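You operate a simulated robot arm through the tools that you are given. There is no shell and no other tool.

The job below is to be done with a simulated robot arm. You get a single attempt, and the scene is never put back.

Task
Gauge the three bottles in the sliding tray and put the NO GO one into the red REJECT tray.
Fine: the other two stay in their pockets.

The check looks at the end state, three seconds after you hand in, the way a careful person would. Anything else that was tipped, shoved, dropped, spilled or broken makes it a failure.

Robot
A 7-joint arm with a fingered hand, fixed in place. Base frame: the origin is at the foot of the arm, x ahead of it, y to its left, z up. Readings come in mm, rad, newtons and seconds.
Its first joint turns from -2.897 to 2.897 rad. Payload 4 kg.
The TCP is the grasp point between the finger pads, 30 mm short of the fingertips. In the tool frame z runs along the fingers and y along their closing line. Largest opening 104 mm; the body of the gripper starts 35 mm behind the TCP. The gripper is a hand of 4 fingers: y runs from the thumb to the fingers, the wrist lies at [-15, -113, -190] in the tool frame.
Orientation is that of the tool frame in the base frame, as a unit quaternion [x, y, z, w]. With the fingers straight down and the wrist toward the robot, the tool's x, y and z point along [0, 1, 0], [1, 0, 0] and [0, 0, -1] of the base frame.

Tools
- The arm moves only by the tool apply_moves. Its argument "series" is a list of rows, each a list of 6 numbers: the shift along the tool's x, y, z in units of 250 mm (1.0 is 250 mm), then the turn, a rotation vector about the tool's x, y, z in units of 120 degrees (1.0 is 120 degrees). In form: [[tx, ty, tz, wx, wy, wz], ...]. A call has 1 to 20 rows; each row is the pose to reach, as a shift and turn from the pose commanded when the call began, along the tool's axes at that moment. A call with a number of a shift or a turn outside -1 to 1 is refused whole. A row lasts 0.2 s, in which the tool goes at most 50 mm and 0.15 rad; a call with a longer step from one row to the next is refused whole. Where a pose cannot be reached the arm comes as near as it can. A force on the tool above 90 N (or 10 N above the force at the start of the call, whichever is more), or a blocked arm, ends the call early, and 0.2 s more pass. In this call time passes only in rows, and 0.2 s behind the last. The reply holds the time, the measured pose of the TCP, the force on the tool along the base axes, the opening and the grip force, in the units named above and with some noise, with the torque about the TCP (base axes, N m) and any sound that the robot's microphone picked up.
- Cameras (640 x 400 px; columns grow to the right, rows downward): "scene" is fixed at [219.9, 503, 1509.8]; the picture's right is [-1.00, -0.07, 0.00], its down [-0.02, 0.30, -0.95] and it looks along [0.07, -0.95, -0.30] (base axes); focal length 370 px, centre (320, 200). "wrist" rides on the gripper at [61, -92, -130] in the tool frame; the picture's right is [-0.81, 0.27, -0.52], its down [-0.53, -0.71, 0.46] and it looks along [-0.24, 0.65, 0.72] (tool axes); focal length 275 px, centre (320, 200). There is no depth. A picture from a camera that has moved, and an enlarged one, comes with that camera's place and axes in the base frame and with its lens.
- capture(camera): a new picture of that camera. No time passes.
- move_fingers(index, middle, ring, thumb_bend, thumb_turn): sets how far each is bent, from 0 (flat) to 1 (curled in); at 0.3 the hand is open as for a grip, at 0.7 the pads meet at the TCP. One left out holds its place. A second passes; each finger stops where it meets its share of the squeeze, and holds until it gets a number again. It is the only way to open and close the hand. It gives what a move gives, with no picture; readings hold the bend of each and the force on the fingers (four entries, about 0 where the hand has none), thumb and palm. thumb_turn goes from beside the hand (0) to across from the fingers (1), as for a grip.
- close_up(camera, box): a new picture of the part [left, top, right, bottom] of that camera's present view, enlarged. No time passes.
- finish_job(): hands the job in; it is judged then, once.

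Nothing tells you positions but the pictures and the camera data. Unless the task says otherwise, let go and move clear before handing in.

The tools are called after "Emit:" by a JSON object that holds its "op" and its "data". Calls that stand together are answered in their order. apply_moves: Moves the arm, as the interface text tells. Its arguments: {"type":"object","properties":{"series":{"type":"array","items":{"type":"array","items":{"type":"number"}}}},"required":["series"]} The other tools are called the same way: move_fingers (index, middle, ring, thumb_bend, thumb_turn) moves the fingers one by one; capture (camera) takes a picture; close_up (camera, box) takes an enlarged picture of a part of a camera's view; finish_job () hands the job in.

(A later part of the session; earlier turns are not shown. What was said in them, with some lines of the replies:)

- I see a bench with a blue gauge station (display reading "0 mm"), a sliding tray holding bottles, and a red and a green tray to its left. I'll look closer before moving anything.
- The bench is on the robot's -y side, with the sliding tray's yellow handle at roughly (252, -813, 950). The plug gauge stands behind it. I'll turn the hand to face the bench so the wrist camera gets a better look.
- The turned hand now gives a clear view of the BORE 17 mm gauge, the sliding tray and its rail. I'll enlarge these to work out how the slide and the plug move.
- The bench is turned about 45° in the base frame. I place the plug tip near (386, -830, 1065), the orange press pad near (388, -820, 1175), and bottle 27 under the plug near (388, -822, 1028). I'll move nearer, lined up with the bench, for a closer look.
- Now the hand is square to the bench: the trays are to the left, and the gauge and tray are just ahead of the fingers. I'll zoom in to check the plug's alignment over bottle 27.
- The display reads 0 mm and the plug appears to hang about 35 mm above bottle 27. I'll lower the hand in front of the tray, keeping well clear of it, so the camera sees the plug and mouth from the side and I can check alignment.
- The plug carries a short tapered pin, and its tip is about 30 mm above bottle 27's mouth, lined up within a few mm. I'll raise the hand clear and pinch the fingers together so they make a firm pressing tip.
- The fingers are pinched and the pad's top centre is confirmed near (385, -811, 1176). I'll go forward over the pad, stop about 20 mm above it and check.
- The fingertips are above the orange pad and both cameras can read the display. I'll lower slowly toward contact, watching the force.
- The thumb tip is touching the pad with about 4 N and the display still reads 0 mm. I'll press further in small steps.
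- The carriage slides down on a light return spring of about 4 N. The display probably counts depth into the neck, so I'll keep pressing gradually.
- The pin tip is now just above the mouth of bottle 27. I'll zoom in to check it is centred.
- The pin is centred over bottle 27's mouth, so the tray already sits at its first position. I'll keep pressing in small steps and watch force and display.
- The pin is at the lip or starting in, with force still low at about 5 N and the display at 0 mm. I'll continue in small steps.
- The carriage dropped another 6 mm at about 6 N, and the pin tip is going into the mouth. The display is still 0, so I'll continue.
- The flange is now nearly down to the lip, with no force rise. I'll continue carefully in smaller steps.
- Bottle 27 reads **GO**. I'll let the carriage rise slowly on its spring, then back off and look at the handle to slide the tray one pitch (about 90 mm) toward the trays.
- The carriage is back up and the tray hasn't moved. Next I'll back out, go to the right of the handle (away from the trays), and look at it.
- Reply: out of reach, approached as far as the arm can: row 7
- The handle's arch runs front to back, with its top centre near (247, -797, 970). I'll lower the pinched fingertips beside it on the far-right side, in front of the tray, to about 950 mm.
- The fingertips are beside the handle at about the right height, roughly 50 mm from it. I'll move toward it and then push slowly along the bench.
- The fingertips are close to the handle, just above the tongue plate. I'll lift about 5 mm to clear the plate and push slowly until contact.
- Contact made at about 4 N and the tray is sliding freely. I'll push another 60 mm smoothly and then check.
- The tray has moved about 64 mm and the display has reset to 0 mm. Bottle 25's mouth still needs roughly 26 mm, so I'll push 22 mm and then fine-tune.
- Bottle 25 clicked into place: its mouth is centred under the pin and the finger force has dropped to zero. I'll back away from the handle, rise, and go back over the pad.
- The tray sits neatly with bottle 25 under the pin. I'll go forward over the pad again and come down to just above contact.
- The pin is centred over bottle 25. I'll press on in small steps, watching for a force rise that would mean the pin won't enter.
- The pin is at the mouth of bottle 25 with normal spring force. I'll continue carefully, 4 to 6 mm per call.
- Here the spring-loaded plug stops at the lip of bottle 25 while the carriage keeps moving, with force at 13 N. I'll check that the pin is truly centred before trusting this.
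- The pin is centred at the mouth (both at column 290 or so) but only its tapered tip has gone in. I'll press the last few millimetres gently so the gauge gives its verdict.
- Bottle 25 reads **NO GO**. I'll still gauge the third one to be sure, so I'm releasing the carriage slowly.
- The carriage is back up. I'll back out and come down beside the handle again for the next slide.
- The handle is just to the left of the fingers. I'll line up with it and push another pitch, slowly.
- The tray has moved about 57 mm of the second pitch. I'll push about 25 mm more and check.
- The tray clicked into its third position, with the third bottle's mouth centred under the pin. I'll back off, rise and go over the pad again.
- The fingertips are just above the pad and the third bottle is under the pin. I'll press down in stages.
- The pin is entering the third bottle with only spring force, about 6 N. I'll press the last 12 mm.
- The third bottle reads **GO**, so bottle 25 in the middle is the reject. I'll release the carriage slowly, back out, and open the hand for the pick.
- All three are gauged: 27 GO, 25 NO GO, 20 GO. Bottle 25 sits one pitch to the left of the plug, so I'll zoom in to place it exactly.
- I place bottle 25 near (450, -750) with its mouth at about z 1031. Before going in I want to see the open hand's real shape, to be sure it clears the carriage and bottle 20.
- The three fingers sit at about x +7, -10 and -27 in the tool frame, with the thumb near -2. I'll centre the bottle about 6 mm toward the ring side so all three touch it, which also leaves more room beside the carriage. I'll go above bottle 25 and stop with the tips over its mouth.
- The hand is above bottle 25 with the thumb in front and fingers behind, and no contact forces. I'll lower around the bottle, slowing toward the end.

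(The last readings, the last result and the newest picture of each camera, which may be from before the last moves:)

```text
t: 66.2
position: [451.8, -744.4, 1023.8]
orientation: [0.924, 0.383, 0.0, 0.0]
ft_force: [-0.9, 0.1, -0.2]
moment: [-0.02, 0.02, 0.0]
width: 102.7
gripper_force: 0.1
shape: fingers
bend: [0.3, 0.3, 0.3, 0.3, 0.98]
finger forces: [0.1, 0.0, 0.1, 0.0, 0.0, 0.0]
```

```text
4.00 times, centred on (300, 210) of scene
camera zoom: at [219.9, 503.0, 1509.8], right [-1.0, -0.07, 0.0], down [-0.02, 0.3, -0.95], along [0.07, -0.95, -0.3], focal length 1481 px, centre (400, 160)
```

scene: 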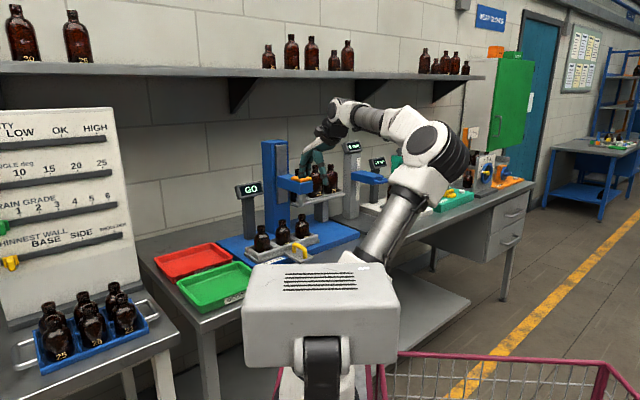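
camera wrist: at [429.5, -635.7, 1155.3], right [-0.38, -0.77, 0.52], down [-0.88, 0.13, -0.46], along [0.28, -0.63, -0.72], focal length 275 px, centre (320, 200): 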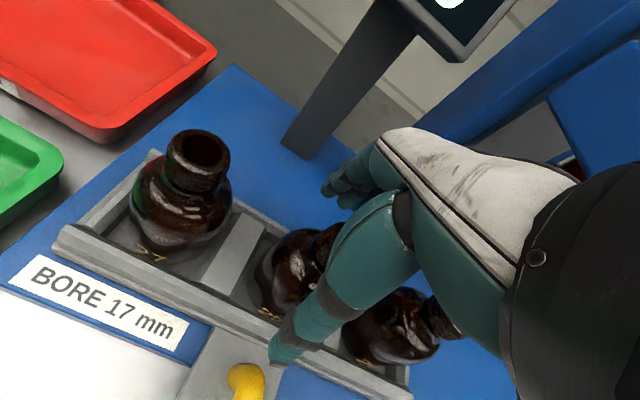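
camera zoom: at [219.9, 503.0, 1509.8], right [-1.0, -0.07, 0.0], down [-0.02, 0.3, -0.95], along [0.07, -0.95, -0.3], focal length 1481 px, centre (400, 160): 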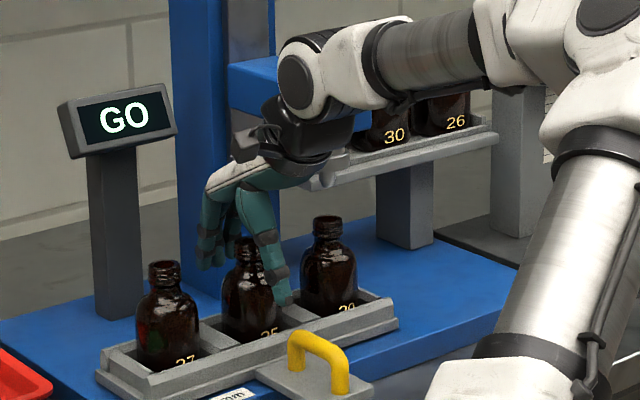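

The thumb and fingers straddle bottle 25 with nothing touching. I'll lower the last 18 mm slowly and watch the palm force.

Emit:
{"op": "apply_moves", "data": {"series": [[0, 0, 0.016, 0, 0, 0], [0, 0, 0.032, 0, 0, 0], [0, 0, 0.048, 0, 0, 0], [0, 0, 0.06, 0, 0, 0], [0, 0, 0.072, 0, 0, 0]]}}

Emit:
{"op": "close_up", "data": {"camera": "scene", "box": [250, 160, 350, 260]}}

Emit:
{"op": "close_up", "data": {"camera": "wrist", "box": [200, 120, 440, 400]}}

```text
t: 67.4
position: [452.2, -744.4, 1005.9]
orientation: [0.925, 0.381, 0.0, 0.0]
ft_force: [0.0, -0.7, -0.6]
moment: [-0.01, 0.0, 0.03]
width: 103.1
gripper_force: 0.2
shape: fingers
bend: [0.3, 0.3, 0.3, 0.3, 0.98]
finger forces: [0.0, 0.0, 0.0, 0.0, 0.1, 0.0]
```

```text
4.00 times, centred on (300, 210) of scene
camera zoom: at [219.9, 503.0, 1509.8], right [-1.0, -0.07, 0.0], down [-0.02, 0.3, -0.95], along [0.07, -0.95, -0.3], focal length 1481 px, centre (400, 160)
```

zoom: 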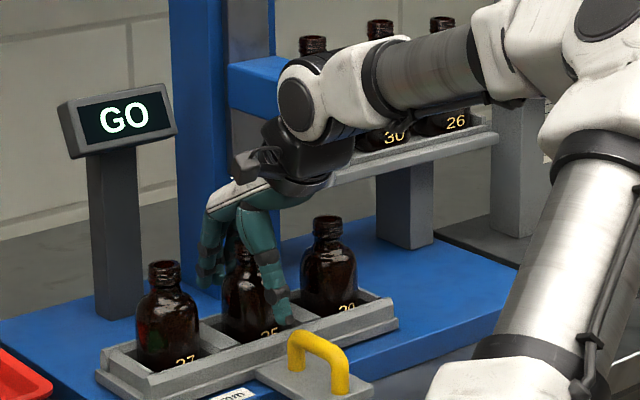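

```text
1.43 times, centred on (320, 260) of wrist
camera zoom: at [429.8, -636.0, 1137.0], right [-0.38, -0.77, 0.52], down [-0.88, 0.13, -0.46], along [0.28, -0.63, -0.72], focal length 393 px, centre (320, 114)
```

zoom: 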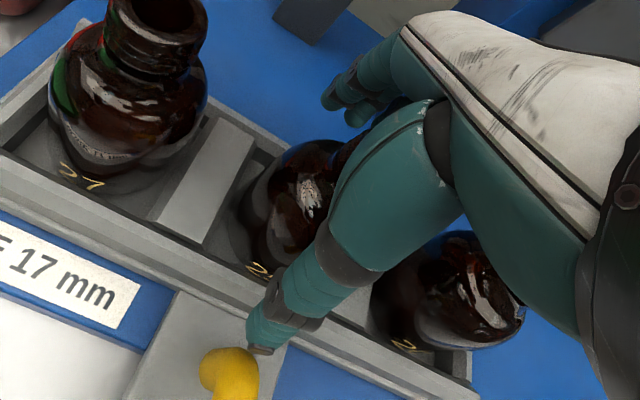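

No contact yet, and the bottle is between thumb and fingers. I'll close evenly to a partial bend first.

Emit:
{"op": "move_fingers", "data": {"index": 0.46, "middle": 0.46, "ring": 0.46, "thumb_bend": 0.46}}

Emit:
{"op": "close_up", "data": {"camera": "scene", "box": [250, 160, 350, 260]}}

Emit:
{"op": "close_up", "data": {"camera": "wrist", "box": [200, 120, 440, 400]}}

```text
t: 68.4
position: [451.9, -745.3, 1007.0]
orientation: [0.924, 0.382, 0.0, 0.0]
ft_force: [-0.3, 0.8, -0.3]
moment: [0.02, -0.02, 0.01]
width: 63.1
gripper_force: 0.8
shape: fingers
bend: [0.46, 0.46, 0.46, 0.45, 0.99]
finger forces: [0.0, 0.1, 0.0, 0.1, 0.3, 0.0]
```

```text
4.00 times, centred on (300, 210) of scene
camera zoom: at [219.9, 503.0, 1509.8], right [-1.0, -0.07, 0.0], down [-0.02, 0.3, -0.95], along [0.07, -0.95, -0.3], focal length 1481 px, centre (400, 160)
```

zoom: 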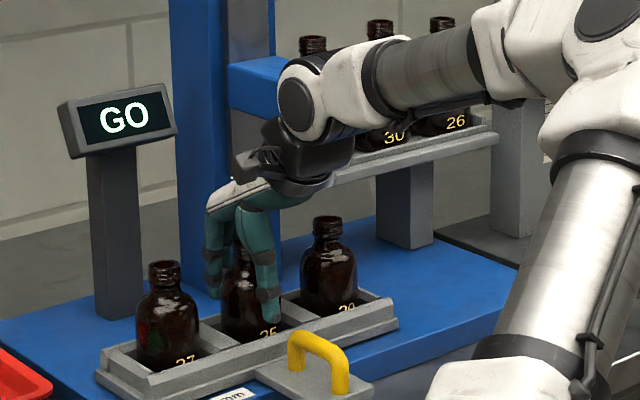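

```text
1.43 times, centred on (320, 260) of wrist
camera zoom: at [429.8, -636.0, 1137.1], right [-0.38, -0.77, 0.52], down [-0.88, 0.13, -0.46], along [0.28, -0.63, -0.72], focal length 393 px, centre (320, 114)
```

zoom: 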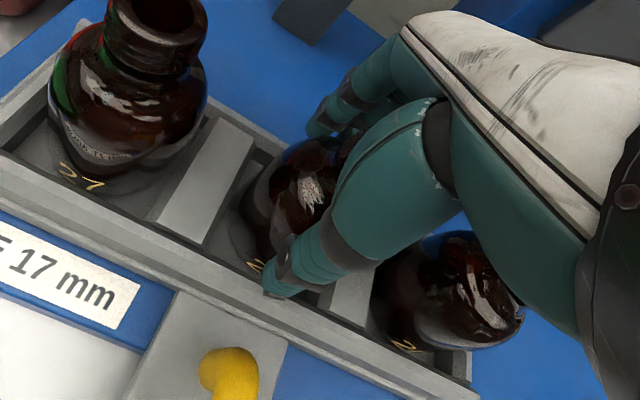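

The thumb touched slightly first, so I'll centre the hand by backing off 2.5 mm, then close all the way to a grip.

Emit:
{"op": "apply_moves", "data": {"series": [[0, -0.01, 0, 0, 0, 0]]}}

Emit:
{"op": "move_fingers", "data": {"index": 0.7, "middle": 0.7, "ring": 0.7, "thumb_bend": 0.7}}

Emit:
{"op": "close_up", "data": {"camera": "scene", "box": [250, 160, 350, 260]}}

Emit:
{"op": "close_up", "data": {"camera": "wrist", "box": [200, 120, 440, 400]}}

```text
t: 68.8
position: [450.3, -742.1, 1006.2]
orientation: [0.924, 0.382, 0.001, 0.001]
ft_force: [0.1, 0.0, -0.5]
moment: [-0.01, -0.01, -0.03]
width: 62.8
gripper_force: 0.1
shape: fingers
bend: [0.46, 0.46, 0.46, 0.46, 0.99]
finger forces: [0.1, 0.0, 0.1, 0.0, 0.1, 0.0]
```

```text
t: 69.8
position: [450.2, -742.8, 1007.8]
orientation: [0.924, 0.382, 0.0, 0.001]
ft_force: [2.7, -3.2, -0.9]
moment: [-0.14, -0.14, 0.07]
width: 48.8
gripper_force: 18.5
shape: fingers
bend: [0.57, 0.58, 0.65, 0.5, 1.0]
finger forces: [8.4, 8.4, 3.5, 0.0, 16.7, 0.1]
```

```text
4.00 times, centred on (300, 210) of scene
camera zoom: at [219.9, 503.0, 1509.8], right [-1.0, -0.07, 0.0], down [-0.02, 0.3, -0.95], along [0.07, -0.95, -0.3], focal length 1481 px, centre (400, 160)
```

zoom: 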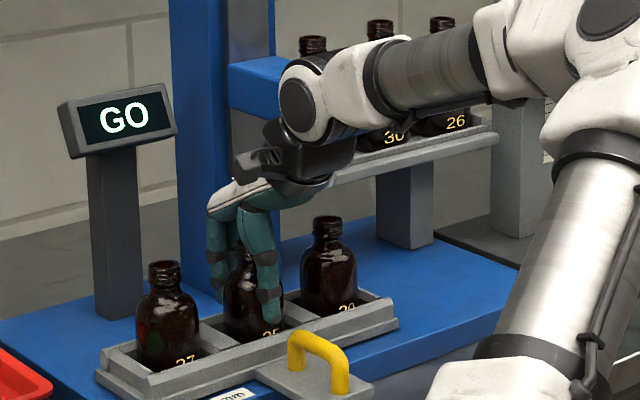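

```text
1.43 times, centred on (320, 260) of wrist
camera zoom: at [428.4, -634.0, 1137.3], right [-0.38, -0.77, 0.52], down [-0.88, 0.13, -0.46], along [0.28, -0.63, -0.72], focal length 393 px, centre (320, 114)
```

zoom: 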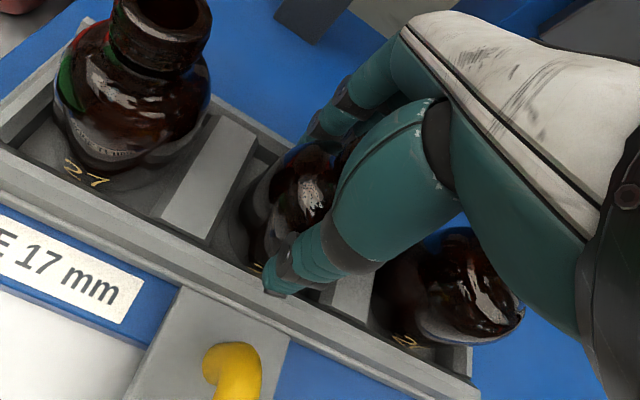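

Bottle 25 is gripped at about 18 N, with all three fingers and the thumb in contact. I'll ease the small sideways load and lift gently.

Emit:
{"op": "apply_moves", "data": {"series": [[0, 0.008, 0, 0, 0, 0], [0, 0.01, -0.012, 0, 0, 0], [0, 0.01, -0.024, 0, 0, 0], [0, 0.01, -0.04, 0, 0, 0], [0, 0.01, -0.06, 0, 0, 0], [0, 0.01, -0.08, 0, 0, 0]]}}

Emit:
{"op": "close_up", "data": {"camera": "scene", "box": [250, 160, 350, 260]}}

Emit:
{"op": "capture", "data": {"camera": "wrist"}}

```text
t: 71.2
position: [452.8, -744.6, 1027.6]
orientation: [0.924, 0.382, 0.001, 0.002]
ft_force: [-0.4, -0.3, -0.4]
moment: [-0.01, 0.02, -0.02]
width: 48.8
gripper_force: 18.2
shape: fingers
bend: [0.57, 0.59, 0.65, 0.5, 1.0]
finger forces: [7.4, 7.4, 3.1, 0.0, 18.3, 0.0]
```

```text
4.00 times, centred on (300, 210) of scene
camera zoom: at [219.9, 503.0, 1509.8], right [-1.0, -0.07, 0.0], down [-0.02, 0.3, -0.95], along [0.07, -0.95, -0.3], focal length 1481 px, centre (400, 160)
```

zoom: 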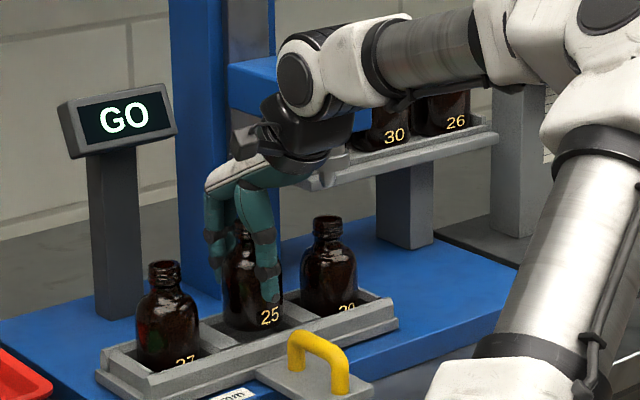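

```text
taken
camera wrist: at [429.9, -634.9, 1157.5], right [-0.38, -0.77, 0.52], down [-0.88, 0.13, -0.46], along [0.28, -0.63, -0.72], focal length 275 px, centre (320, 200)
```

wrist: 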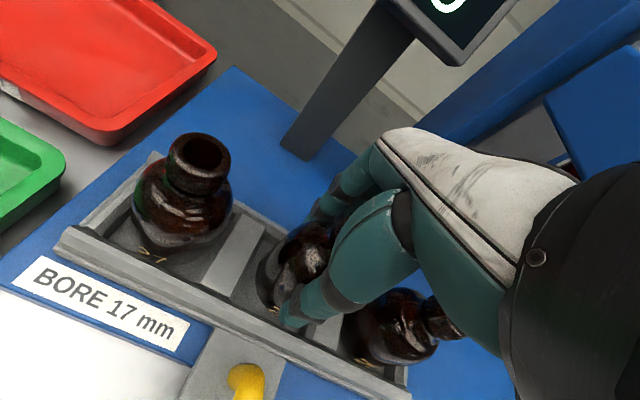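

Bottle 25 is out of its pocket, upright and steady. I'll lift higher, then draw it back in front of the tray so it doesn't pass over bottle 27.

Emit:
{"op": "apply_moves", "data": {"series": [[0, 0, -0.05, 0, 0, 0], [0, 0, -0.11, 0, 0, 0], [0, 0, -0.18, 0, 0, 0], [0, 0, -0.24, 0, 0, 0], [0, -0.05, -0.26, 0, 0, 0], [0, -0.13, -0.26, 0, 0, 0], [0, -0.22, -0.26, 0, 0, 0], [0, -0.31, -0.26, 0, 0, 0], [0, -0.4, -0.26, 0, 0, 0], [0, -0.47, -0.26, 0, 0, 0], [0, -0.5, -0.26, 0, 0, 0]]}}

Emit:
{"op": "capture", "data": {"camera": "wrist"}}

Emit:
{"op": "close_up", "data": {"camera": "scene", "box": [230, 150, 370, 280]}}

```text
t: 73.6
position: [362.6, -656.8, 1092.7]
orientation: [0.924, 0.382, 0.0, 0.0]
ft_force: [1.0, -1.1, -1.3]
moment: [0.04, 0.01, 0.0]
width: 48.8
gripper_force: 18.6
shape: fingers
bend: [0.57, 0.59, 0.66, 0.5, 1.0]
finger forces: [7.4, 7.4, 3.2, 0.0, 18.3, 0.1]
```

```text
taken
camera wrist: at [341.3, -547.6, 1222.2], right [-0.38, -0.77, 0.52], down [-0.88, 0.13, -0.46], along [0.28, -0.63, -0.72], focal length 275 px, centre (320, 200)
```

wrist: 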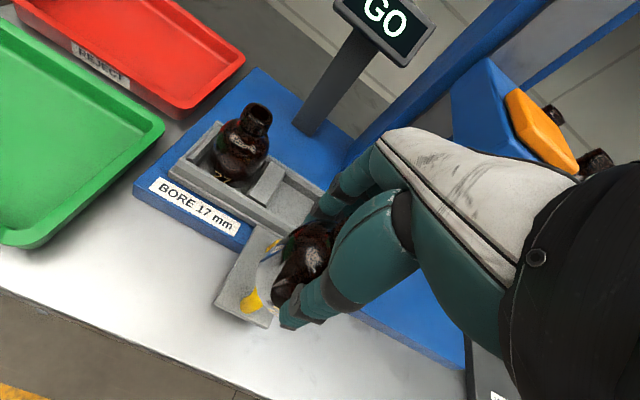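

```text
3.08 times, centred on (300, 215) of scene
camera zoom: at [219.9, 503.0, 1509.8], right [-1.0, -0.07, 0.0], down [-0.02, 0.3, -0.95], along [0.07, -0.95, -0.3], focal length 1139 px, centre (382, 154)
```

zoom: 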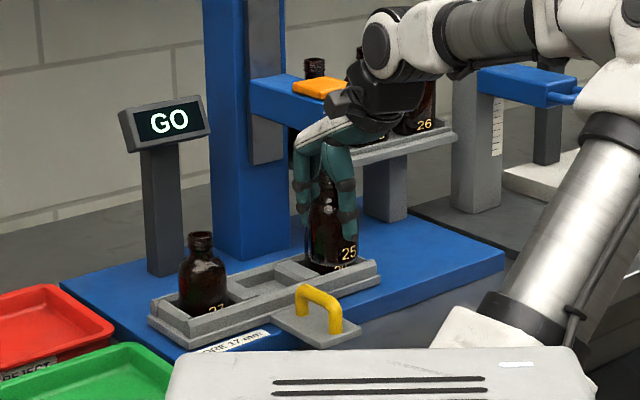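

The bottle hangs upright in the grip and bottles 27 and 20 are undisturbed. I'll carry it left in front of the bench gear toward the red tray.

Emit:
{"op": "apply_moves", "data": {"series": [[0.04, 0, 0, 0, 0, 0], [0.12, 0, 0, 0, 0, 0], [0.22, 0, 0, 0, 0, 0], [0.32, 0, 0, 0, 0, 0], [0.42, 0, 0, 0, 0, 0], [0.52, 0, 0, 0, 0, 0], [0.62, 0, 0, 0, 0, 0], [0.72, 0, 0, 0, 0, 0], [0.82, 0, 0, 0, 0, 0], [0.91, 0, 0, 0, 0, 0], [0.97, 0, 0, 0, 0, 0], [1.0, 0, 0, 0, 0, 0]]}}

Emit:
{"op": "capture", "data": {"camera": "wrist"}}

Emit:
{"op": "capture", "data": {"camera": "scene"}}

```text
t: 76.2
position: [542.6, -480.6, 1091.3]
orientation: [0.924, 0.382, 0.001, 0.001]
ft_force: [-0.8, 0.3, -1.2]
moment: [-0.04, -0.02, -0.02]
width: 48.7
gripper_force: 18.1
shape: fingers
bend: [0.57, 0.59, 0.66, 0.5, 1.0]
finger forces: [7.4, 7.4, 3.3, 0.0, 18.3, 0.0]
```

```text
taken
camera wrist: at [520.2, -371.6, 1221.2], right [-0.38, -0.77, 0.52], down [-0.88, 0.13, -0.46], along [0.28, -0.63, -0.72], focal length 275 px, centre (320, 200)
```

wrist: 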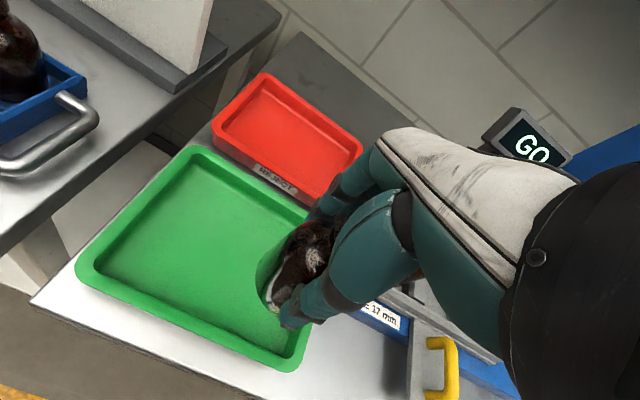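

```text
taken
```

scene: 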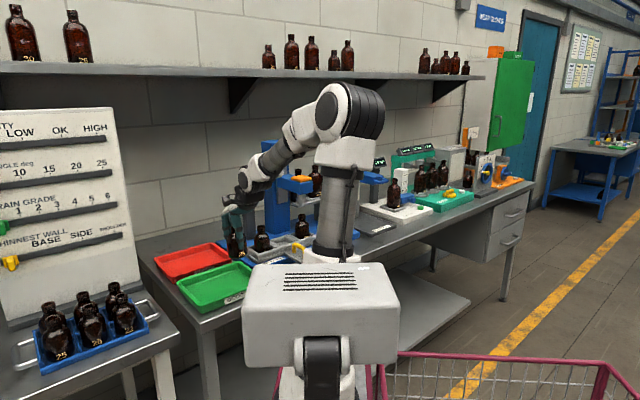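

The hand is in front of the red tray, whose centre I place near bench coordinates that convert to about (722, -622). I'll carry the bottle forward over it at the same height.

Emit:
{"op": "apply_moves", "data": {"series": [[0.01, 0.05, 0, 0, 0, 0], [0.025, 0.14, 0, 0, 0, 0], [0.04, 0.24, 0, 0, 0, 0], [0.055, 0.34, 0, 0, 0, 0], [0.07, 0.44, 0, 0, 0, 0], [0.085, 0.54, 0, 0, 0, 0], [0.095, 0.64, 0, 0, 0, 0], [0.105, 0.74, 0, 0, 0, 0], [0.105, 0.82, 0, 0, 0, 0], [0.105, 0.88, 0, 0, 0, 0], [0.105, 0.906, 0, 0, 0, 0]]}}

Emit:
{"op": "capture", "data": {"camera": "wrist"}}

Emit:
{"op": "close_up", "data": {"camera": "scene", "box": [130, 150, 290, 320]}}

```text
t: 78.6
position: [720.3, -620.5, 1091.9]
orientation: [0.924, 0.383, 0.0, 0.0]
ft_force: [-0.6, -0.8, -1.3]
moment: [-0.04, -0.03, -0.01]
width: 48.8
gripper_force: 18.6
shape: fingers
bend: [0.57, 0.59, 0.66, 0.5, 1.0]
finger forces: [7.5, 7.4, 3.4, 0.0, 18.2, 0.1]
```

```text
taken
camera wrist: at [698.6, -512.7, 1222.1], right [-0.38, -0.77, 0.52], down [-0.88, 0.13, -0.46], along [0.28, -0.63, -0.72], focal length 275 px, centre (320, 200)
```

wrist: 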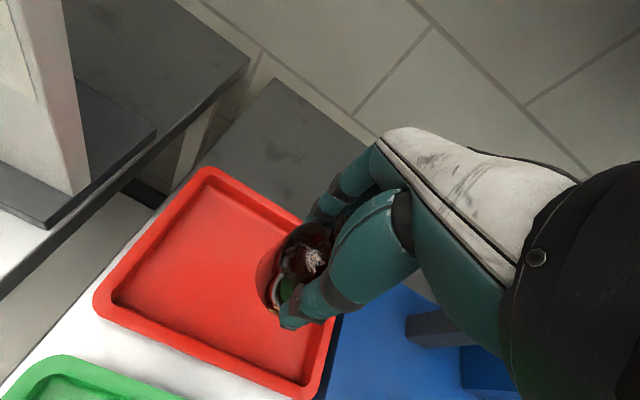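

```text
2.35 times, centred on (210, 235) of scene
camera zoom: at [219.9, 503.0, 1509.8], right [-1.0, -0.07, 0.0], down [-0.02, 0.3, -0.95], along [0.07, -0.95, -0.3], focal length 871 px, centre (579, 118)
```

zoom: 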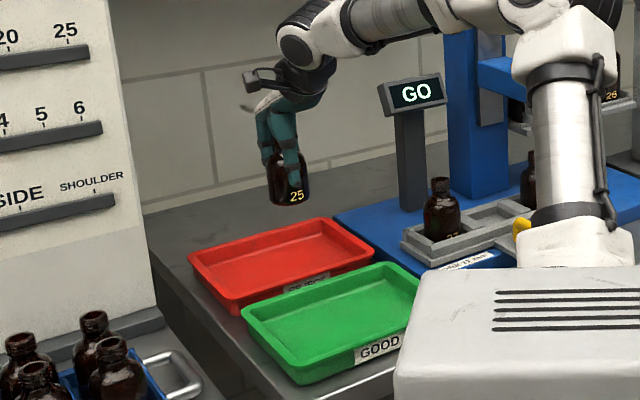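

The bottle is over the middle of the red tray. I'll lower most of the way, then slow down to feel for the tray floor.

Emit:
{"op": "apply_moves", "data": {"series": [[0, 0, 0.04, 0, 0, 0], [0, 0, 0.1, 0, 0, 0], [0, 0, 0.16, 0, 0, 0], [0, 0, 0.22, 0, 0, 0], [0, 0, 0.26, 0, 0, 0], [0, 0, 0.28, 0, 0, 0]]}}

Emit:
{"op": "close_up", "data": {"camera": "scene", "box": [150, 190, 270, 300]}}

Emit:
{"op": "capture", "data": {"camera": "wrist"}}

```text
t: 80.0
position: [718.1, -620.4, 1022.1]
orientation: [0.924, 0.382, 0.0, 0.0]
ft_force: [0.8, 0.7, -0.8]
moment: [0.01, -0.02, 0.03]
width: 48.4
gripper_force: 18.5
shape: fingers
bend: [0.57, 0.59, 0.66, 0.5, 1.0]
finger forces: [7.4, 7.4, 3.5, 0.0, 18.1, 0.0]
```

```text
3.64 times, centred on (210, 245) of scene
camera zoom: at [219.9, 503.0, 1509.8], right [-1.0, -0.07, 0.0], down [-0.02, 0.3, -0.95], along [0.07, -0.95, -0.3], focal length 1347 px, centre (720, 36)
```

zoom: 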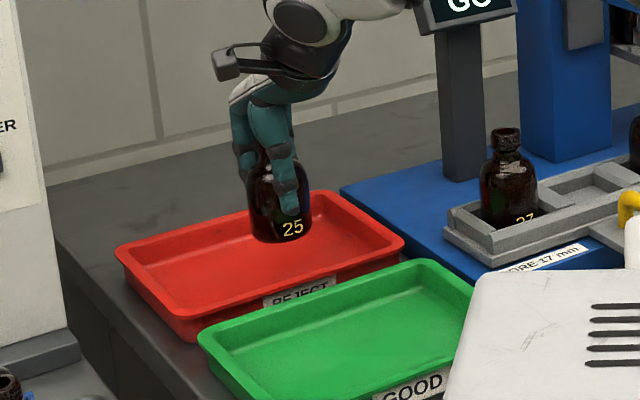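

```text
taken
camera wrist: at [697.3, -512.1, 1152.2], right [-0.38, -0.77, 0.52], down [-0.88, 0.13, -0.46], along [0.28, -0.63, -0.72], focal length 275 px, centre (320, 200)
```

wrist: 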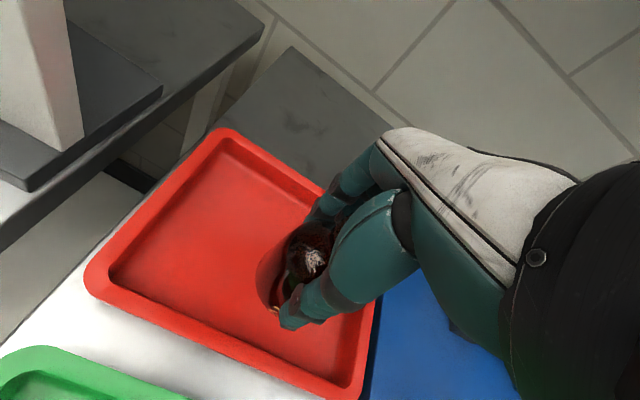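

The bottle base is inside the tray, about 20 to 25 mm above the floor. I'll lower slowly with force checks.

Emit:
{"op": "apply_moves", "data": {"series": [[0, 0, 0.012, 0, 0, 0], [0, 0, 0.024, 0, 0, 0], [0, 0, 0.036, 0, 0, 0], [0, 0, 0.048, 0, 0, 0], [0, 0, 0.06, 0, 0, 0]]}}

Emit:
{"op": "close_up", "data": {"camera": "scene", "box": [150, 190, 270, 300]}}

```text
t: 81.2
position: [718.6, -622.0, 1006.8]
orientation: [0.924, 0.382, 0.0, 0.0]
ft_force: [-0.1, 0.2, -0.4]
moment: [0.02, 0.01, 0.01]
width: 48.6
gripper_force: 18.6
shape: fingers
bend: [0.57, 0.59, 0.66, 0.5, 1.0]
finger forces: [7.4, 7.4, 3.6, 0.0, 18.1, 0.1]
```

```text
3.64 times, centred on (210, 245) of scene
camera zoom: at [219.9, 503.0, 1509.8], right [-1.0, -0.07, 0.0], down [-0.02, 0.3, -0.95], along [0.07, -0.95, -0.3], focal length 1347 px, centre (720, 36)
```

zoom: 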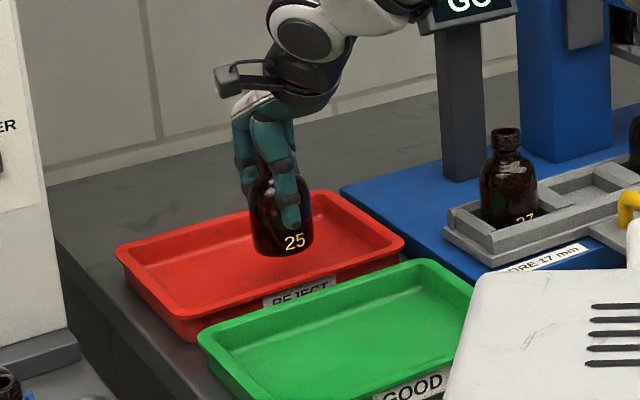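

Emit:
{"op": "apply_moves", "data": {"series": [[0, 0, 0.007, 0, 0, 0], [0, 0, 0.014, 0, 0, 0], [0, 0, 0.021, 0, 0, 0], [0, 0, 0.028, 0, 0, 0]]}}

Emit:
{"op": "close_up", "data": {"camera": "scene", "box": [150, 190, 270, 300]}}

```text
t: 82.2
position: [719.5, -621.1, 999.9]
orientation: [0.925, 0.381, 0.0, 0.0]
ft_force: [-0.1, 0.2, -1.3]
moment: [-0.04, -0.02, -0.03]
width: 48.6
gripper_force: 18.3
shape: fingers
bend: [0.57, 0.59, 0.66, 0.5, 1.0]
finger forces: [7.6, 7.4, 3.5, 0.0, 18.1, 0.0]
```

```text
3.64 times, centred on (210, 245) of scene
camera zoom: at [219.9, 503.0, 1509.8], right [-1.0, -0.07, 0.0], down [-0.02, 0.3, -0.95], along [0.07, -0.95, -0.3], focal length 1347 px, centre (720, 36)
```

zoom: 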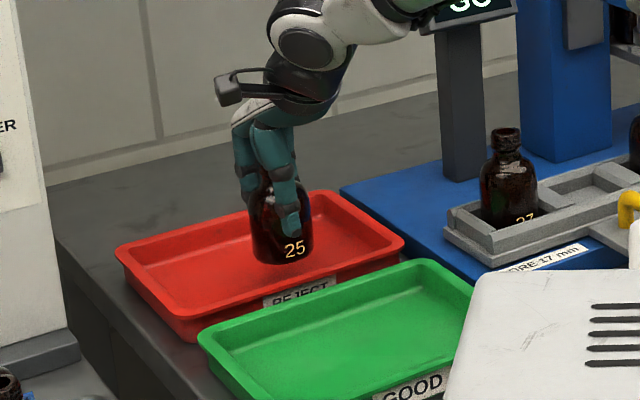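

The bottle is still free of the floor. I'll keep lowering in small steps.

Emit:
{"op": "apply_moves", "data": {"series": [[0, 0, 0.006, 0, 0, 0], [0, 0, 0.012, 0, 0, 0], [0, 0, 0.018, 0, 0, 0]]}}

Emit:
{"op": "apply_moves", "data": {"series": [[0, 0, 0.006, 0, 0, 0], [0, 0, 0.012, 0, 0, 0]]}}

Emit:
{"op": "close_up", "data": {"camera": "scene", "box": [150, 190, 270, 300]}}

```text
t: 83.0
position: [719.9, -622.2, 996.0]
orientation: [0.924, 0.382, 0.0, 0.0]
ft_force: [0.2, -0.3, -1.9]
moment: [0.02, -0.02, 0.01]
width: 48.9
gripper_force: 18.1
shape: fingers
bend: [0.57, 0.59, 0.66, 0.5, 1.0]
finger forces: [7.5, 7.4, 3.4, 0.0, 18.1, 0.0]
```

```text
t: 83.6
position: [718.6, -620.1, 994.3]
orientation: [0.924, 0.382, 0.0, 0.0]
ft_force: [0.4, -0.5, -0.4]
moment: [-0.02, -0.01, -0.01]
width: 48.7
gripper_force: 18.0
shape: fingers
bend: [0.57, 0.59, 0.66, 0.5, 1.0]
finger forces: [7.5, 7.5, 3.6, 0.1, 18.1, 0.1]
```

```text
3.64 times, centred on (210, 245) of scene
camera zoom: at [219.9, 503.0, 1509.8], right [-1.0, -0.07, 0.0], down [-0.02, 0.3, -0.95], along [0.07, -0.95, -0.3], focal length 1347 px, centre (720, 36)
```

zoom: 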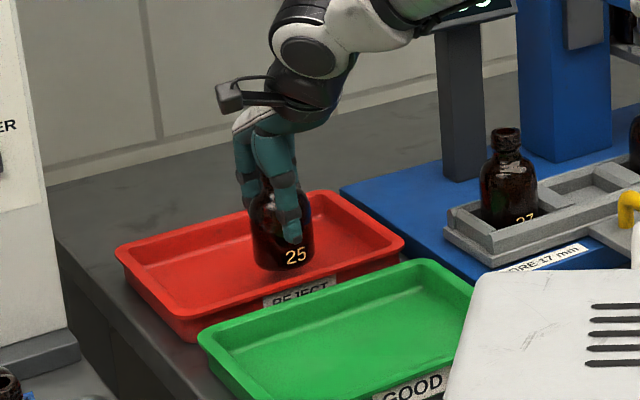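

No contact yet, so I'll continue in 1.5 mm steps.

Emit:
{"op": "apply_moves", "data": {"series": [[0, 0, 0.006, 0, 0, 0], [0, 0, 0.012, 0, 0, 0]]}}

Emit:
{"op": "apply_moves", "data": {"series": [[0, 0, 0.006, 0, 0, 0], [0, 0, 0.012, 0, 0, 0]]}}

Emit:
{"op": "close_up", "data": {"camera": "scene", "box": [180, 200, 260, 280]}}

```text
t: 84.2
position: [719.1, -621.5, 990.4]
orientation: [0.924, 0.382, 0.0, -0.001]
ft_force: [-0.2, -0.5, -1.2]
moment: [0.01, -0.03, 0.02]
width: 48.5
gripper_force: 18.5
shape: fingers
bend: [0.57, 0.59, 0.66, 0.5, 1.0]
finger forces: [7.5, 7.4, 3.5, 0.1, 18.1, 0.0]
```

```text
t: 84.8
position: [719.8, -621.9, 987.8]
orientation: [0.924, 0.381, 0.0, 0.002]
ft_force: [-0.3, 0.0, -1.1]
moment: [0.03, -0.02, 0.0]
width: 48.6
gripper_force: 17.9
shape: fingers
bend: [0.57, 0.59, 0.66, 0.5, 1.0]
finger forces: [7.5, 7.5, 3.4, 0.1, 18.1, 0.1]
```

```text
5.00 times, centred on (220, 240) of scene
camera zoom: at [219.9, 503.0, 1509.8], right [-1.0, -0.07, 0.0], down [-0.02, 0.3, -0.95], along [0.07, -0.95, -0.3], focal length 1852 px, centre (820, 0)
```

zoom: 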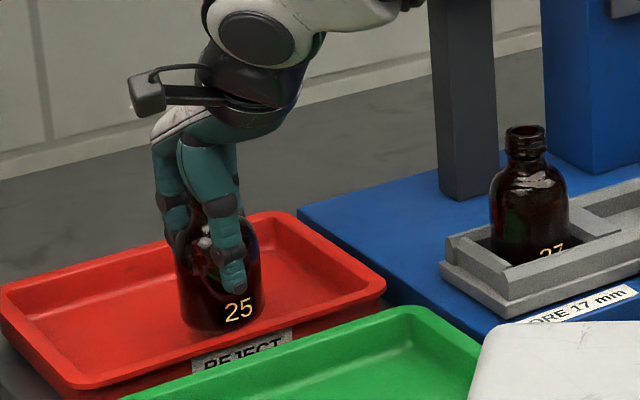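

Emit:
{"op": "apply_moves", "data": {"series": [[0, 0, 0.006, 0, 0, 0], [0, 0, 0.012, 0, 0, 0]]}}

Emit:
{"op": "apply_moves", "data": {"series": [[0, 0, 0.006, 0, 0, 0], [0, 0, 0.012, 0, 0, 0]]}}

Emit:
{"op": "close_up", "data": {"camera": "scene", "box": [180, 200, 260, 280]}}

Emit:
{"op": "capture", "data": {"camera": "wrist"}}

```text
t: 85.4
position: [718.2, -620.5, 984.2]
orientation: [0.924, 0.381, 0.0, 0.0]
ft_force: [-0.5, -0.1, -1.0]
moment: [0.0, -0.01, 0.0]
width: 48.5
gripper_force: 18.8
shape: fingers
bend: [0.57, 0.59, 0.66, 0.5, 1.0]
finger forces: [7.5, 7.5, 3.6, 0.1, 18.2, 0.0]
```

```text
t: 86.0
position: [719.4, -621.3, 980.9]
orientation: [0.924, 0.382, 0.001, 0.0]
ft_force: [-0.1, 0.6, -0.6]
moment: [-0.02, -0.05, -0.01]
width: 48.9
gripper_force: 18.2
shape: fingers
bend: [0.57, 0.59, 0.66, 0.5, 1.0]
finger forces: [7.5, 7.5, 3.5, 0.0, 18.1, 0.0]
```

```text
5.00 times, centred on (220, 240) of scene
camera zoom: at [219.9, 503.0, 1509.8], right [-1.0, -0.07, 0.0], down [-0.02, 0.3, -0.95], along [0.07, -0.95, -0.3], focal length 1852 px, centre (820, 0)
```

zoom: 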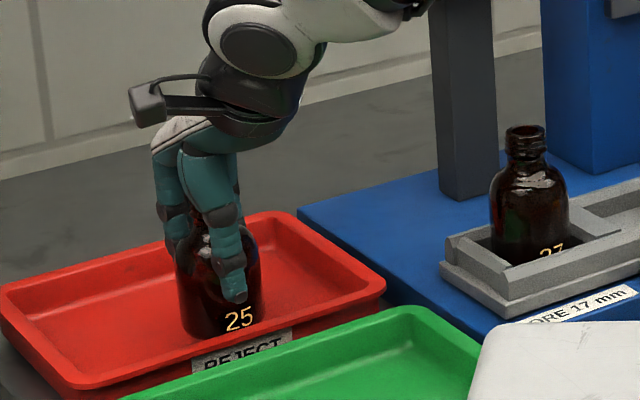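

```text
taken
camera wrist: at [697.4, -512.4, 1110.7], right [-0.38, -0.77, 0.52], down [-0.88, 0.13, -0.46], along [0.28, -0.63, -0.72], focal length 275 px, centre (320, 200)
```

wrist: 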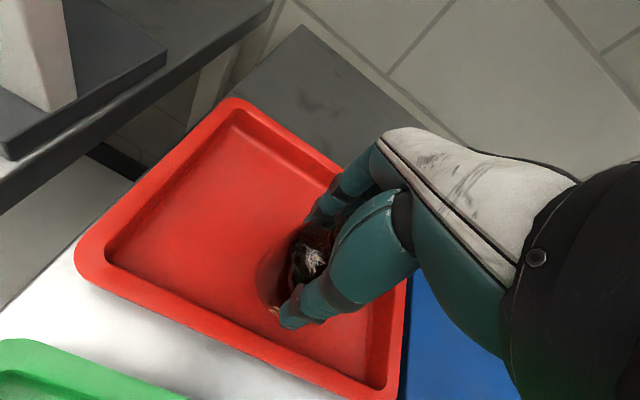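

The bottle is a little toward the tray's front wall and the floor is lower than I guessed. I'll shift it 12 mm deeper into the tray, then keep feeling for the floor.

Emit:
{"op": "apply_moves", "data": {"series": [[0, 0.02, 0, 0, 0, 0], [0, 0.04, 0, 0, 0, 0], [0, 0.05, 0, 0, 0, 0]]}}

Emit:
{"op": "apply_moves", "data": {"series": [[0, 0, 0.006, 0, 0, 0], [0, 0, 0.012, 0, 0, 0]]}}

Emit:
{"op": "close_up", "data": {"camera": "scene", "box": [180, 200, 260, 280]}}

```text
t: 86.8
position: [728.1, -630.1, 979.8]
orientation: [0.924, 0.382, 0.001, 0.001]
ft_force: [0.6, 0.6, -1.1]
moment: [0.0, -0.04, -0.01]
width: 48.9
gripper_force: 18.4
shape: fingers
bend: [0.57, 0.59, 0.66, 0.5, 1.0]
finger forces: [7.5, 7.4, 3.5, 0.0, 18.0, 0.0]
```

```text
t: 87.4
position: [728.0, -630.0, 977.1]
orientation: [0.924, 0.382, 0.0, 0.0]
ft_force: [0.2, -0.1, -1.1]
moment: [-0.02, -0.02, 0.01]
width: 48.5
gripper_force: 18.0
shape: fingers
bend: [0.57, 0.59, 0.66, 0.5, 1.0]
finger forces: [7.5, 7.4, 3.5, 0.0, 18.2, 0.0]
```

```text
5.00 times, centred on (220, 240) of scene
camera zoom: at [219.9, 503.0, 1509.8], right [-1.0, -0.07, 0.0], down [-0.02, 0.3, -0.95], along [0.07, -0.95, -0.3], focal length 1852 px, centre (820, 0)
```

zoom: 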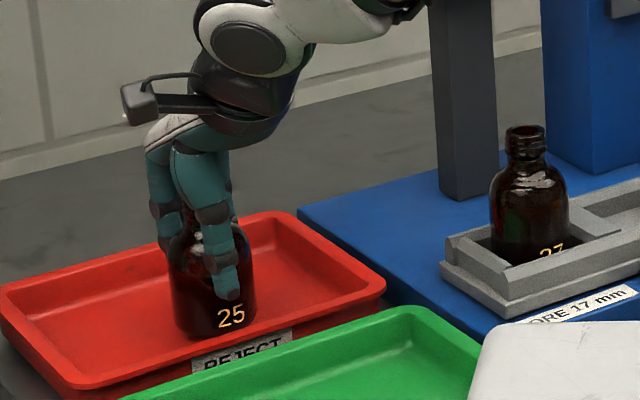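

Emit:
{"op": "apply_moves", "data": {"series": [[0, 0, 0.006, 0, 0, 0], [0, 0, 0.012, 0, 0, 0]]}}

Emit:
{"op": "apply_moves", "data": {"series": [[0, 0, 0.006, 0, 0, 0], [0, 0, 0.012, 0, 0, 0]]}}

Emit:
{"op": "close_up", "data": {"camera": "scene", "box": [180, 200, 260, 280]}}

```text
t: 88.0
position: [727.5, -629.4, 974.0]
orientation: [0.924, 0.382, 0.0, 0.001]
ft_force: [-0.4, -0.4, -0.7]
moment: [0.01, -0.01, 0.01]
width: 48.7
gripper_force: 17.8
shape: fingers
bend: [0.57, 0.59, 0.66, 0.5, 1.0]
finger forces: [7.5, 7.4, 3.5, 0.0, 18.1, 0.1]
```

```text
t: 88.6
position: [727.2, -629.9, 972.4]
orientation: [0.924, 0.382, 0.001, 0.0]
ft_force: [0.5, 0.4, 2.6]
moment: [-0.01, 0.0, -0.02]
width: 48.7
gripper_force: 19.2
shape: fingers
bend: [0.58, 0.59, 0.66, 0.5, 1.0]
finger forces: [7.7, 7.3, 3.6, 0.0, 18.7, 0.0]
```

```text
5.00 times, centred on (220, 240) of scene
camera zoom: at [219.9, 503.0, 1509.8], right [-1.0, -0.07, 0.0], down [-0.02, 0.3, -0.95], along [0.07, -0.95, -0.3], focal length 1852 px, centre (820, 0)
```

zoom: 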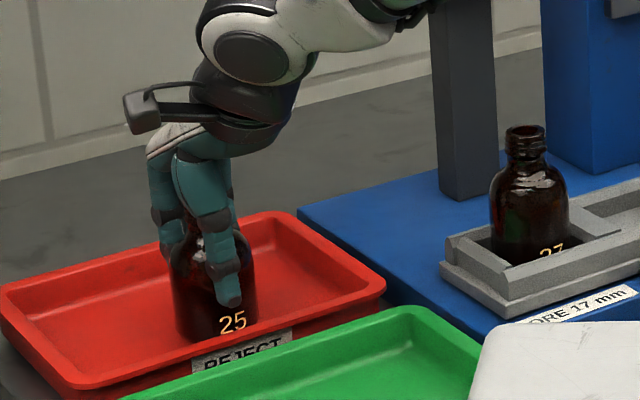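

The force has turned to +2.6 N, so the bottle is standing on the red tray's floor. I'll open the fingers gently, only partway so the thumb stays clear of the tray rim.

Emit:
{"op": "move_fingers", "data": {"index": 0.5, "middle": 0.5, "ring": 0.5, "thumb_bend": 0.45}}

Emit:
{"op": "move_fingers", "data": {"index": 0.38, "middle": 0.38, "ring": 0.38, "thumb_bend": 0.36}}

Emit:
{"op": "close_up", "data": {"camera": "scene", "box": [170, 190, 270, 290]}}

Emit:
{"op": "capture", "data": {"camera": "wrist"}}

```text
t: 89.6
position: [728.1, -630.8, 971.7]
orientation: [0.924, 0.382, 0.0, 0.0]
ft_force: [-0.6, -0.4, 0.6]
moment: [0.02, 0.04, -0.02]
width: 58.7
gripper_force: 0.0
shape: fingers
bend: [0.5, 0.5, 0.5, 0.45, 0.99]
finger forces: [0.0, 0.0, 0.1, 0.1, 0.4, 0.1]
```

```text
t: 90.6
position: [726.8, -629.7, 971.8]
orientation: [0.924, 0.381, 0.0, -0.001]
ft_force: [0.2, -0.4, 0.2]
moment: [0.04, 0.02, 0.0]
width: 85.0
gripper_force: 0.0
shape: fingers
bend: [0.38, 0.38, 0.38, 0.36, 0.98]
finger forces: [0.0, 0.0, 0.1, 0.0, 0.0, 0.0]
```

```text
4.00 times, centred on (220, 240) of scene
camera zoom: at [219.9, 503.0, 1509.8], right [-1.0, -0.07, 0.0], down [-0.02, 0.3, -0.95], along [0.07, -0.95, -0.3], focal length 1481 px, centre (720, 40)
```

zoom: 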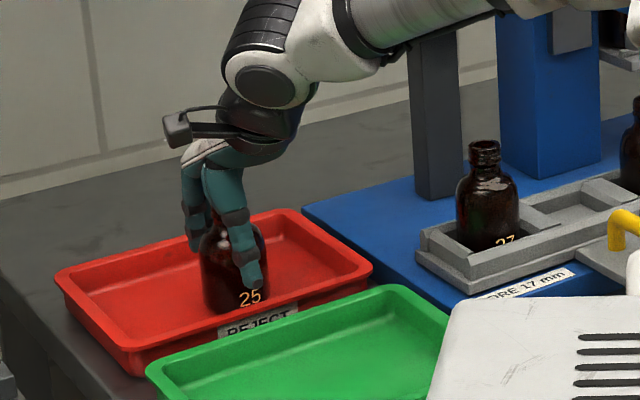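

```text
taken
camera wrist: at [705.8, -521.6, 1102.1], right [-0.38, -0.77, 0.52], down [-0.88, 0.13, -0.46], along [0.28, -0.63, -0.72], focal length 275 px, centre (320, 200)
```

wrist: 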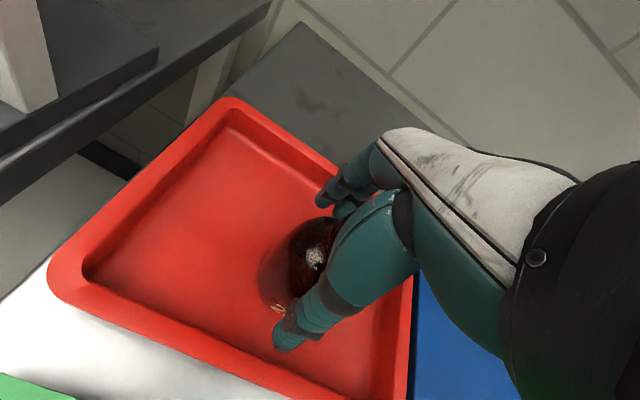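

The bottle stands upright and free in the REJECT tray. I'll raise the hand straight up slowly until the fingertips clear its mouth.

Emit:
{"op": "apply_moves", "data": {"series": [[0, 0, -0.02, 0, 0, 0], [0, 0, -0.05, 0, 0, 0], [0, 0, -0.09, 0, 0, 0], [0, 0, -0.13, 0, 0, 0], [0, 0, -0.18, 0, 0, 0], [0, 0, -0.24, 0, 0, 0], [0, 0, -0.3, 0, 0, 0], [0, 0, -0.36, 0, 0, 0], [0, 0, -0.4, 0, 0, 0]]}}

Emit:
{"op": "close_up", "data": {"camera": "scene", "box": [150, 160, 270, 290]}}

Emit:
{"op": "capture", "data": {"camera": "wrist"}}

```text
t: 92.6
position: [727.2, -631.7, 1071.8]
orientation: [0.924, 0.383, 0.001, 0.0]
ft_force: [-0.5, -0.1, 0.0]
moment: [0.0, 0.01, -0.01]
width: 85.1
gripper_force: 0.0
shape: fingers
bend: [0.38, 0.38, 0.38, 0.36, 0.98]
finger forces: [0.0, 0.0, 0.0, 0.0, 0.0, 0.0]
```

```text
3.08 times, centred on (210, 225) of scene
camera zoom: at [219.9, 503.0, 1509.8], right [-1.0, -0.07, 0.0], down [-0.02, 0.3, -0.95], along [0.07, -0.95, -0.3], focal length 1139 px, centre (658, 123)
```

zoom: 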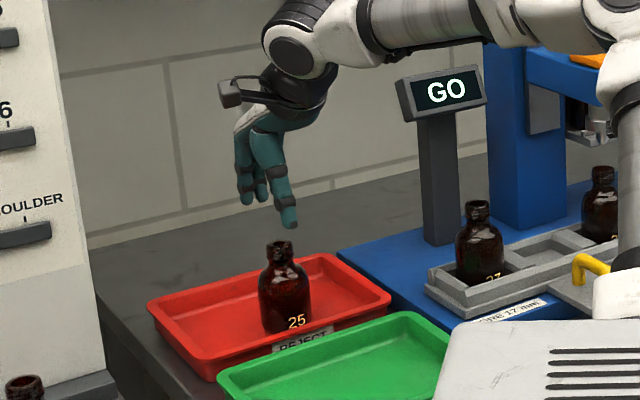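

```text
taken
camera wrist: at [706.1, -521.9, 1202.2], right [-0.38, -0.77, 0.52], down [-0.88, 0.13, -0.46], along [0.28, -0.63, -0.72], focal length 275 px, centre (320, 200)
```

wrist: 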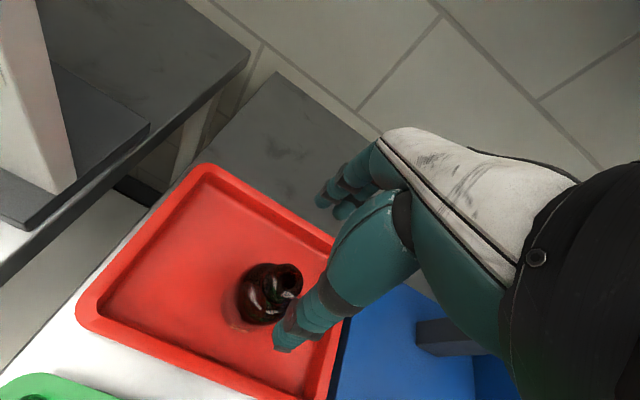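

Bottle 25 stands upright in the red tray, and 27 and 20 are still in their pockets. I'll back the hand well clear and take a final look at everything.

Emit:
{"op": "apply_moves", "data": {"series": [[0, 0, -0.08, 0, 0, 0], [0, -0.12, -0.14, 0, 0, 0], [0, -0.28, -0.18, 0, 0, 0], [0, -0.44, -0.22, 0, 0, 0], [0, -0.6, -0.26, 0, 0, 0], [0, -0.76, -0.3, 0, 0, 0], [0, -0.9, -0.34, 0, 0, 0], [0, -1.0, -0.38, 0, 0, 0]]}}

Emit:
{"op": "capture", "data": {"camera": "scene"}}

Emit:
{"op": "capture", "data": {"camera": "wrist"}}

Emit:
{"op": "close_up", "data": {"camera": "scene", "box": [150, 150, 350, 300]}}

```text
t: 94.4
position: [552.3, -452.6, 1166.7]
orientation: [0.924, 0.382, 0.0, 0.0]
ft_force: [-0.2, 0.8, -0.2]
moment: [0.04, 0.01, 0.03]
width: 84.9
gripper_force: 0.1
shape: fingers
bend: [0.38, 0.38, 0.38, 0.36, 0.98]
finger forces: [0.0, 0.0, 0.1, 0.1, 0.0, 0.1]
```

```text
taken
```

scene: 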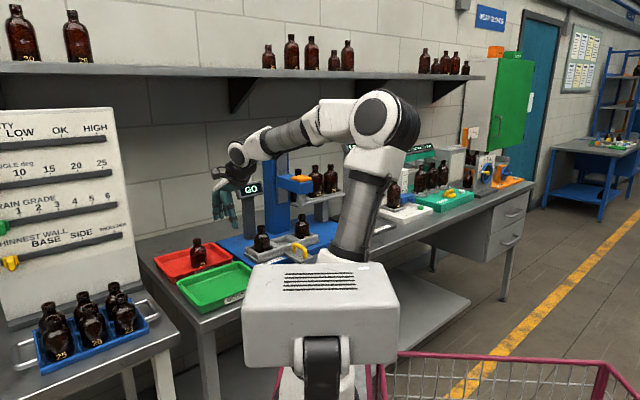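

```text
taken
camera wrist: at [530.7, -343.4, 1296.7], right [-0.38, -0.77, 0.52], down [-0.88, 0.13, -0.46], along [0.28, -0.63, -0.72], focal length 275 px, centre (320, 200)
```

wrist: 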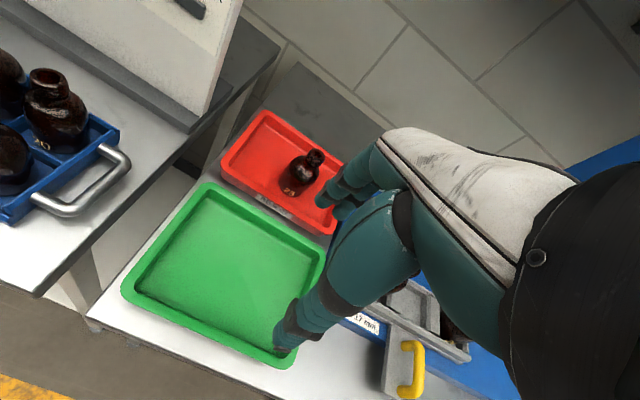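

```text
2.67 times, centred on (250, 225) of scene
camera zoom: at [219.9, 503.0, 1509.8], right [-1.0, -0.07, 0.0], down [-0.02, 0.3, -0.95], along [0.07, -0.95, -0.3], focal length 988 px, centre (507, 133)
```

zoom: 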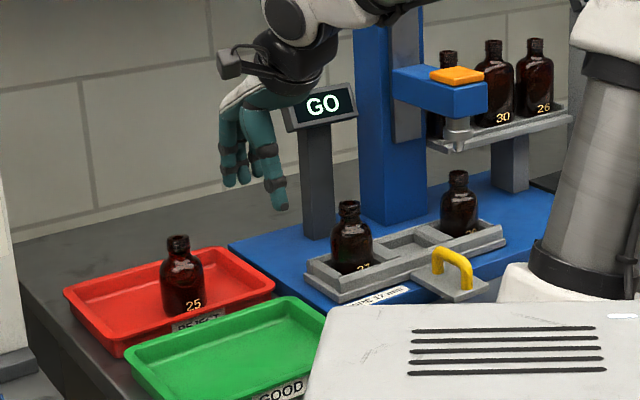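

Bottle 25, the NO GO, stands upright in the red REJECT tray. Bottles 27 and 20, both GO, are upright in their pockets, the carriage is up, and the hand is clear and empty. I'm handing in.

Emit:
{"op": "finish_job", "data": {}}

```text
The job is handed in.
```

I gauged all three bottles, and the NO GO one (25) is now standing upright in the red REJECT tray. I've handed the job in but haven't seen the check's result.

| Bottle | Gauge reading | Where it is now |
|---|---|---|
| 27 | GO | In its pocket |
| 25 | NO GO | Red REJECT tray |
| 20 | GO | In its pocket |

The sliding tray is still in its third position, with bottle 20 under the plug. I saw nothing tipped, knocked or spilled in the final pictures. The gauge carriage is back up, and the hand is open and clear of the bench.
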